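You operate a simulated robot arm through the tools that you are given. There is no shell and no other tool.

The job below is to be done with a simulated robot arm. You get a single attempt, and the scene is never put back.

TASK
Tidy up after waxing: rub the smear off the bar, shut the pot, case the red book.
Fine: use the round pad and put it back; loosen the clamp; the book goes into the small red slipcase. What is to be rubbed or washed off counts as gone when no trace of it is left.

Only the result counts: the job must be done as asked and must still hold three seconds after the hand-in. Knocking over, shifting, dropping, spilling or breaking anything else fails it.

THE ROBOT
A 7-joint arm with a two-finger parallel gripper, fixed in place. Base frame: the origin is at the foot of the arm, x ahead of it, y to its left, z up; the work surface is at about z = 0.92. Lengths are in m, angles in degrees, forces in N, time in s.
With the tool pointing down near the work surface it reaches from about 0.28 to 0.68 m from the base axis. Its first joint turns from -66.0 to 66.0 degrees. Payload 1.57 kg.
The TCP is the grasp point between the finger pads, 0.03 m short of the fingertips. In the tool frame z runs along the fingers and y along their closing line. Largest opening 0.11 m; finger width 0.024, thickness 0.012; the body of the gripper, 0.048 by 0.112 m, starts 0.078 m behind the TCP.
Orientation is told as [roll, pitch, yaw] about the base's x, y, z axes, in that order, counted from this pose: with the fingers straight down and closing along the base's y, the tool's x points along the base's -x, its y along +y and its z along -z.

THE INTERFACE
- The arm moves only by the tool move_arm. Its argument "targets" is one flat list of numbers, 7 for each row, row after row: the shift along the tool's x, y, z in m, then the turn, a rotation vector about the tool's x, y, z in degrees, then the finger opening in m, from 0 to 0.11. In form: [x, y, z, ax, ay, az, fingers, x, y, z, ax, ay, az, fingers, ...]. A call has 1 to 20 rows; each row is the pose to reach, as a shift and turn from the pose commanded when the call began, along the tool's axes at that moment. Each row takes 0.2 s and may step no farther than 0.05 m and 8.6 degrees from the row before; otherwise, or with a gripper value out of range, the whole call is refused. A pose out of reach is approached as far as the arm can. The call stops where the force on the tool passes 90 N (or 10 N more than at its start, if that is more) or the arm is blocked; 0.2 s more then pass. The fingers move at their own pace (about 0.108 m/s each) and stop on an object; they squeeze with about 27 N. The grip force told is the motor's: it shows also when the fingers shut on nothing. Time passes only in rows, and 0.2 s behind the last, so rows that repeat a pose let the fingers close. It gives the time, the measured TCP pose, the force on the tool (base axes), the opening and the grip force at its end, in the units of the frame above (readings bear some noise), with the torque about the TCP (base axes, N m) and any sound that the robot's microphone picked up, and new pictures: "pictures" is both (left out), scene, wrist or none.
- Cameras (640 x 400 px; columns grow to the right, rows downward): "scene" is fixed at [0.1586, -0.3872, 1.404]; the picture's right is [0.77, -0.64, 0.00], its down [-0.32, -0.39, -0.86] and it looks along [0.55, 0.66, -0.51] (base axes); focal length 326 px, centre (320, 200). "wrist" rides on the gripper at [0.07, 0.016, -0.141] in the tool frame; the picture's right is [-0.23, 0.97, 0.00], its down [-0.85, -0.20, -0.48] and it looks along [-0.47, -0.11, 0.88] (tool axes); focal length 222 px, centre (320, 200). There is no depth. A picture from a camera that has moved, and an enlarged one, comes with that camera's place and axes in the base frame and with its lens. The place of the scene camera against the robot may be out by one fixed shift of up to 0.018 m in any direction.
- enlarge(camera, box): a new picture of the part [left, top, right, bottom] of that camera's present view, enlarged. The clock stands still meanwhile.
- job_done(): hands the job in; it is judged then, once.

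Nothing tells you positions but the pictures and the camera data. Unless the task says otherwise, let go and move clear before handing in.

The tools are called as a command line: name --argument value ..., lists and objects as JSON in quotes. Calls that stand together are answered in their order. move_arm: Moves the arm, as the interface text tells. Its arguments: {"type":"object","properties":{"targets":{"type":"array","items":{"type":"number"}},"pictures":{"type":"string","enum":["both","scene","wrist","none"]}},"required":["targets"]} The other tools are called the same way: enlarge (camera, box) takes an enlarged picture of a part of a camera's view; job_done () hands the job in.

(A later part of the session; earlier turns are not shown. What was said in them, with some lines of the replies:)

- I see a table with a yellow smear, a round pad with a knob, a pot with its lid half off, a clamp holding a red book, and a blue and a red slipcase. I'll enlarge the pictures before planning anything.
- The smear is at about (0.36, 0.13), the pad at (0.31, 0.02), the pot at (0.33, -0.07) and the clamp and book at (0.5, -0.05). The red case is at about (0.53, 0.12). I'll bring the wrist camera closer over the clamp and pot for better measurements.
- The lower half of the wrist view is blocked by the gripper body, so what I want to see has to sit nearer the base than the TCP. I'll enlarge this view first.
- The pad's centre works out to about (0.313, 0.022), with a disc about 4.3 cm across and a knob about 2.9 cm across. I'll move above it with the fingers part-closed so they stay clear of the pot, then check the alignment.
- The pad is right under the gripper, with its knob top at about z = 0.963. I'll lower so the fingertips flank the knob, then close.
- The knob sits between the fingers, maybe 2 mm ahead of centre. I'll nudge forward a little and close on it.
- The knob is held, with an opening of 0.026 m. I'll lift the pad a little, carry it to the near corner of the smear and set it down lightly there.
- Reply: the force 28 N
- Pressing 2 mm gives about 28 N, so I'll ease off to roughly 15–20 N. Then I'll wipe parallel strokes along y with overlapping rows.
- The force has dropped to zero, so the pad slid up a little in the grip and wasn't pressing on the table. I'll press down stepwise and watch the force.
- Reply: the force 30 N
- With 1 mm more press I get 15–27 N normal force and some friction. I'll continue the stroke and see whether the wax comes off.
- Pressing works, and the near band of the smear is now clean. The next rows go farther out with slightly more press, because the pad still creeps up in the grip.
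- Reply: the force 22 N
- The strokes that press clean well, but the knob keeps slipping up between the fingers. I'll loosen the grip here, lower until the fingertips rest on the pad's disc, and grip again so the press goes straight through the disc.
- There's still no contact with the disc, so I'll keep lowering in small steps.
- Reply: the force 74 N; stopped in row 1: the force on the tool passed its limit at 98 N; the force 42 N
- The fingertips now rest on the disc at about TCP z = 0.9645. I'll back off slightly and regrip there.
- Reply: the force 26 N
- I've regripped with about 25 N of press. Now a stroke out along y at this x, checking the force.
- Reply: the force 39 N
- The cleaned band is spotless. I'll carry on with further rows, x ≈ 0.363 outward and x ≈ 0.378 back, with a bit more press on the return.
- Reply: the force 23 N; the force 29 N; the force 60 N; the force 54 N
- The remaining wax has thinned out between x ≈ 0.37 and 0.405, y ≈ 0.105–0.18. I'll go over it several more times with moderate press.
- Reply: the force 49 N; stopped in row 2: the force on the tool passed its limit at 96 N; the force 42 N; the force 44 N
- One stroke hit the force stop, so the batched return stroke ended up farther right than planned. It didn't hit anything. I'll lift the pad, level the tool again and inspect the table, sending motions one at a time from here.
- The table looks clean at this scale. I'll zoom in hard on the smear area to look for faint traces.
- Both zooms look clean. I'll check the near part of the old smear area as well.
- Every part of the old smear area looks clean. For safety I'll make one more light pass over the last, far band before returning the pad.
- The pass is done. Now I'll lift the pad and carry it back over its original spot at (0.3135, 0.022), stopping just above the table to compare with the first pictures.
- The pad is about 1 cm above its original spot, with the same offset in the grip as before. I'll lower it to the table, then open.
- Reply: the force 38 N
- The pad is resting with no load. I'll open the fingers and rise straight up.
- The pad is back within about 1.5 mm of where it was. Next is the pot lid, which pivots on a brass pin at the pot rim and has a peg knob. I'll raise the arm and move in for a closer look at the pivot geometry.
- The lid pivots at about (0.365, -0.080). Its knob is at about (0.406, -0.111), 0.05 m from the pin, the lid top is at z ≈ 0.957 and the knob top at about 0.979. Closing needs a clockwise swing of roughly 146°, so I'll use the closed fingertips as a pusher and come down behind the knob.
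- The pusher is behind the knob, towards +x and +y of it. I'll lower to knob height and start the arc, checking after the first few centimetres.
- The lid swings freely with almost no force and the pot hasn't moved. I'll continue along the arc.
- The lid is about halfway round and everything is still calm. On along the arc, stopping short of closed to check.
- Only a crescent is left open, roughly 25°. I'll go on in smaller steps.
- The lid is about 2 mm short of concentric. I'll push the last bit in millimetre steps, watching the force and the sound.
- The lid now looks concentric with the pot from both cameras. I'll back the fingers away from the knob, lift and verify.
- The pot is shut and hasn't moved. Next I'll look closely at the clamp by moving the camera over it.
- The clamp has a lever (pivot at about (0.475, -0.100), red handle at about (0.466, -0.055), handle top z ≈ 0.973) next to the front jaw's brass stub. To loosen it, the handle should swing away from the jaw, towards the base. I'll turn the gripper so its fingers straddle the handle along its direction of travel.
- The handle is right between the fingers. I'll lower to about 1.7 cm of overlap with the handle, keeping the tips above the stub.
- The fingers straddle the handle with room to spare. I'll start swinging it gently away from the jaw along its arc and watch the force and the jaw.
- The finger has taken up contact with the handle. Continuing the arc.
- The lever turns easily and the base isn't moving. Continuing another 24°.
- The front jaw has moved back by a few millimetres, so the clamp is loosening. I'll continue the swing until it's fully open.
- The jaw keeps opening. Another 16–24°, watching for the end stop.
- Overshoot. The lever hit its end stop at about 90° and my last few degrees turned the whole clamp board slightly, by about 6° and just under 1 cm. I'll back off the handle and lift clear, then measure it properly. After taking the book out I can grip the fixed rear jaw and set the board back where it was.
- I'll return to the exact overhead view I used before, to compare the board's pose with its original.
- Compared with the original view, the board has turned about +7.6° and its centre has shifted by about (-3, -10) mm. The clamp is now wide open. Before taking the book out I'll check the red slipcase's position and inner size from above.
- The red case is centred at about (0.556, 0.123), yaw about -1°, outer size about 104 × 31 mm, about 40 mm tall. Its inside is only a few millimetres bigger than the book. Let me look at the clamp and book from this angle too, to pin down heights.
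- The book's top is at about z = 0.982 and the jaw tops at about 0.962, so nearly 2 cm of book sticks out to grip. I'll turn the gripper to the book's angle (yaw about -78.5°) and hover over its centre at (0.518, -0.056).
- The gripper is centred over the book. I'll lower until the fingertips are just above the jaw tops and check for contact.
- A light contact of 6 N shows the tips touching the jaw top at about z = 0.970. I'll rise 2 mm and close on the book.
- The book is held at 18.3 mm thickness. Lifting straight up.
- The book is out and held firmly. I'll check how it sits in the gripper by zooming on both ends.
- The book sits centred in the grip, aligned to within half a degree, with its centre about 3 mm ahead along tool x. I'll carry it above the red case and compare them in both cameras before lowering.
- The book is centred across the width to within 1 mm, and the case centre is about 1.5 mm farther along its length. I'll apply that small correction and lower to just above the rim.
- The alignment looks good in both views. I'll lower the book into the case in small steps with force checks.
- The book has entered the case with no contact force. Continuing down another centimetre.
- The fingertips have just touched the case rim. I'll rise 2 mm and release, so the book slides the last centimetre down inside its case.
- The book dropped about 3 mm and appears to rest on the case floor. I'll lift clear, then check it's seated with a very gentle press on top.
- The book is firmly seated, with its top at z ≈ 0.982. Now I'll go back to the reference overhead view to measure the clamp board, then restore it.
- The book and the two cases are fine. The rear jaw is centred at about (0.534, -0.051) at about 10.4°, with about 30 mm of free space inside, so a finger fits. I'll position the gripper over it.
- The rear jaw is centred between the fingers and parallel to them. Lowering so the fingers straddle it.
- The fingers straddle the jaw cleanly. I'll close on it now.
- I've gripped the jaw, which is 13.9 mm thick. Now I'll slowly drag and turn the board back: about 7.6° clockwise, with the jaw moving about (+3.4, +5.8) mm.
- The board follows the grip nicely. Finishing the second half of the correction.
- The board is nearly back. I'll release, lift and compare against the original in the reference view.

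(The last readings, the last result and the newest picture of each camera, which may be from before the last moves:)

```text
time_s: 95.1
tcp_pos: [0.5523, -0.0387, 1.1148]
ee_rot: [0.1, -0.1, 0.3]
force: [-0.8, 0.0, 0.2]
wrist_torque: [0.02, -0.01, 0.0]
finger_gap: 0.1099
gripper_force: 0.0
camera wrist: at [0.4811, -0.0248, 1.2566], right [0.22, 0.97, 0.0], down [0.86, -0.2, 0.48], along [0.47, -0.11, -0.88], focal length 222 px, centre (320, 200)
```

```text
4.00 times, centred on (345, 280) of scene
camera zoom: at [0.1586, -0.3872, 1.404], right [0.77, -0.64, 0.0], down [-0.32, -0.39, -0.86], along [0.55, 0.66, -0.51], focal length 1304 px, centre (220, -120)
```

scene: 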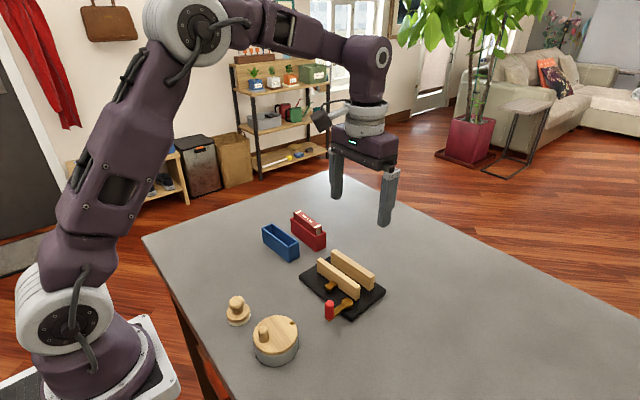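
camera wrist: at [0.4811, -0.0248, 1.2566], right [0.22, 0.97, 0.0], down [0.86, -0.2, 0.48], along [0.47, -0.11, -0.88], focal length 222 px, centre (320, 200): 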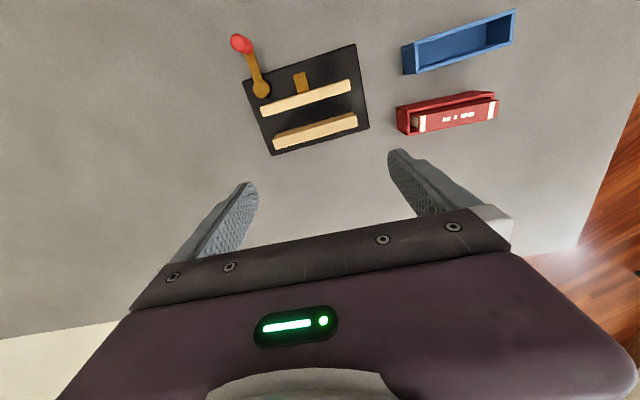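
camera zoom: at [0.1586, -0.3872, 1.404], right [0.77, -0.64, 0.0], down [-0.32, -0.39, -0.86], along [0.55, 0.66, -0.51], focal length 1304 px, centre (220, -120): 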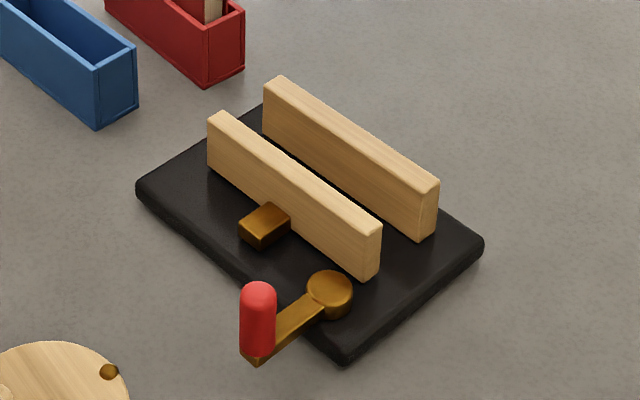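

The board is back within about 1.5 mm and 0.6° of its original pose, and the clamp is still open. I'll retreat to the starting pose for a final check of the whole scene.

move_arm --targets '[0, 0, -0.045, 0, 0, 0, 0.11, 0.02, 0.01, -0.08, 0, 0, 0, 0.11, 0.05, 0.026, -0.11, 0, 0, 0, 0.11, 0.085, 0.043, -0.13, 0, 0, 0, 0.11, 0.12, 0.061, -0.134, 0, 0, 0, 0.11, 0.16, 0.081, -0.134, 0, 0, 0, 0.11, 0.2, 0.102, -0.134, 0, 0, 0, 0.11, 0.2, 0.102, -0.134, 0, 0, 0, 0.11]' --pictures "both"

enlarge --camera "scene" --box '[200, 200, 400, 380]'

enlarge --camera "wrist" --box '[210, 80, 410, 240]'

enlarge --camera "scene" --box '[220, 290, 330, 380]'

enlarge --camera "wrist" --box '[310, 70, 400, 150]'

```text
time_s: 96.9
tcp_pos: [0.3505, 0.0619, 1.2482]
ee_rot: [0.1, -0.1, 0.1]
force: [-0.1, 0.0, 0.1]
wrist_torque: [-0.01, 0.01, -0.01]
finger_gap: 0.1099
gripper_force: 0.2
camera wrist: at [0.2807, 0.0775, 1.3909], right [0.23, 0.97, 0.0], down [0.86, -0.2, 0.48], along [0.47, -0.11, -0.88], focal length 222 px, centre (320, 200)
```

scene: 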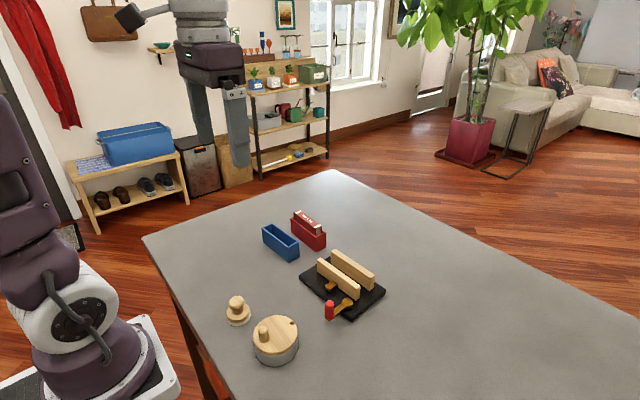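
wrist: 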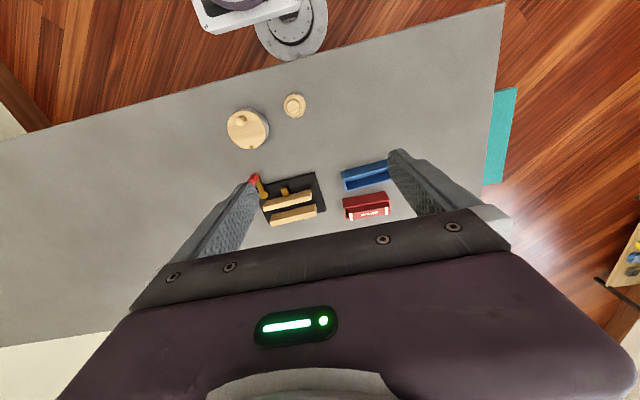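

```text
2.22 times, centred on (300, 290) of scene
camera zoom: at [0.1586, -0.3872, 1.404], right [0.77, -0.64, 0.0], down [-0.32, -0.39, -0.86], along [0.55, 0.66, -0.51], focal length 725 px, centre (364, 0)
```

zoom: 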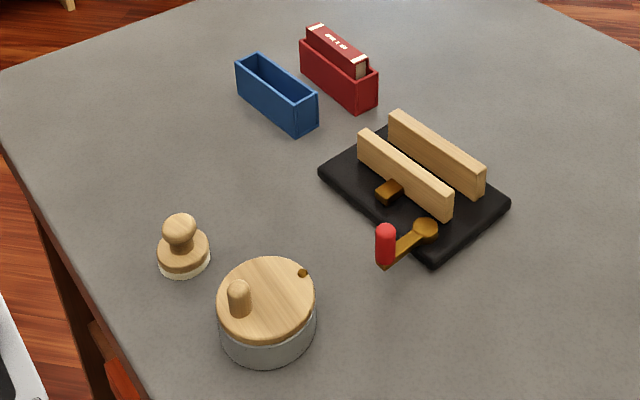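

```text
2.50 times, centred on (310, 160) of wrist
camera zoom: at [0.2807, 0.0775, 1.3909], right [0.23, 0.97, 0.0], down [0.86, -0.2, 0.48], along [0.47, -0.11, -0.88], focal length 555 px, centre (345, 300)
```

zoom: 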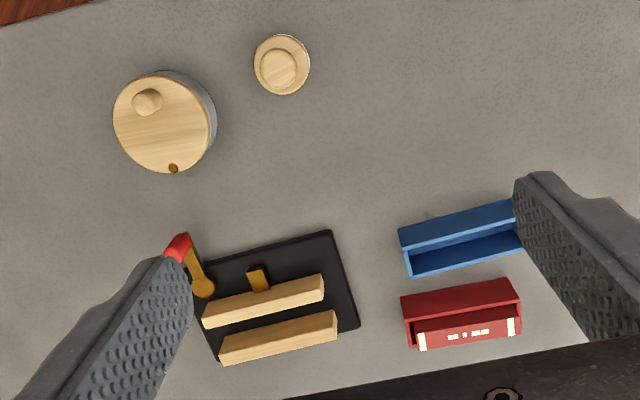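

```text
4.44 times, centred on (275, 335) of scene
camera zoom: at [0.1586, -0.3872, 1.404], right [0.77, -0.64, 0.0], down [-0.32, -0.39, -0.86], along [0.55, 0.66, -0.51], focal length 1449 px, centre (520, -400)
```

zoom: 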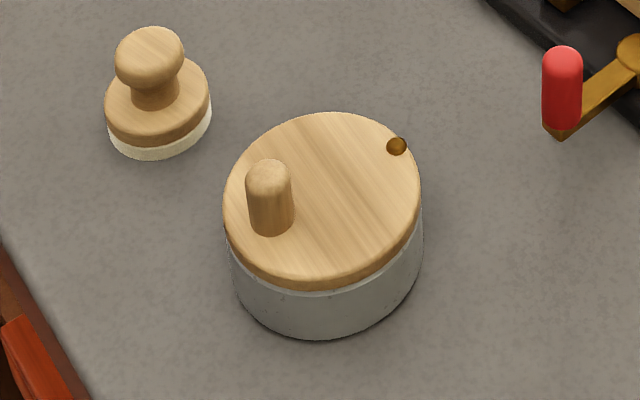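

```text
5.00 times, centred on (355, 110) of wrist
camera zoom: at [0.2807, 0.0775, 1.3909], right [0.23, 0.97, 0.0], down [0.86, -0.2, 0.48], along [0.47, -0.11, -0.88], focal length 1111 px, centre (145, 650)
```

zoom: 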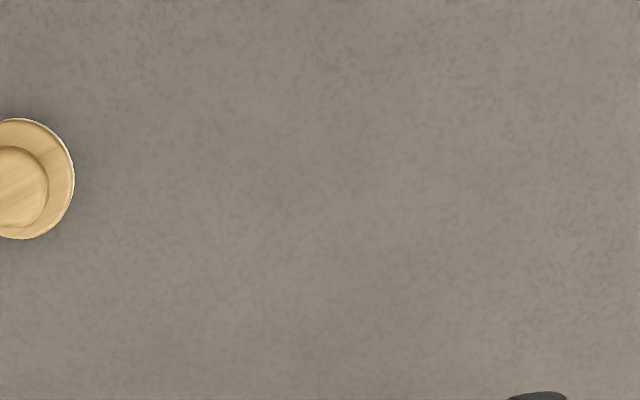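

Final check:
- **Smear:** no trace visible.
- **Pad:** back within about 2 mm of its spot.
- **Pot:** lid shut and aligned, pot not moved.
- **Clamp:** open, with its board back within about 2 mm of where it stood.
- **Book:** seated in the small red slipcase.
- **Arm:** empty and clear of everything.

I'm handing the job in.

job_done

```text
The job is handed in.
```

The tidy-up is done and handed in; I haven't seen a verdict on it.

- **Smear:** rubbed off with the round pad. Close-ups of the whole area show no trace.
- **Pad:** back within about 2 mm of where it stood.
- **Pot:** lid swung shut and aligned. The pot did not move.
- **Clamp:** loosened, with the jaws wide open.
- **Red book:** standing in the small red slipcase, resting on its floor. Its top sticks out about 17 mm because the book is taller than the case.

I made one mistake. While opening the clamp I pushed its lever past the end stop, which turned the whole clamp board about 7.6° and shifted it about 1 cm. I moved it back to within roughly 2 mm and 0.6° of where it started. If the check on shifted objects is very strict, that is the most likely thing to fail.
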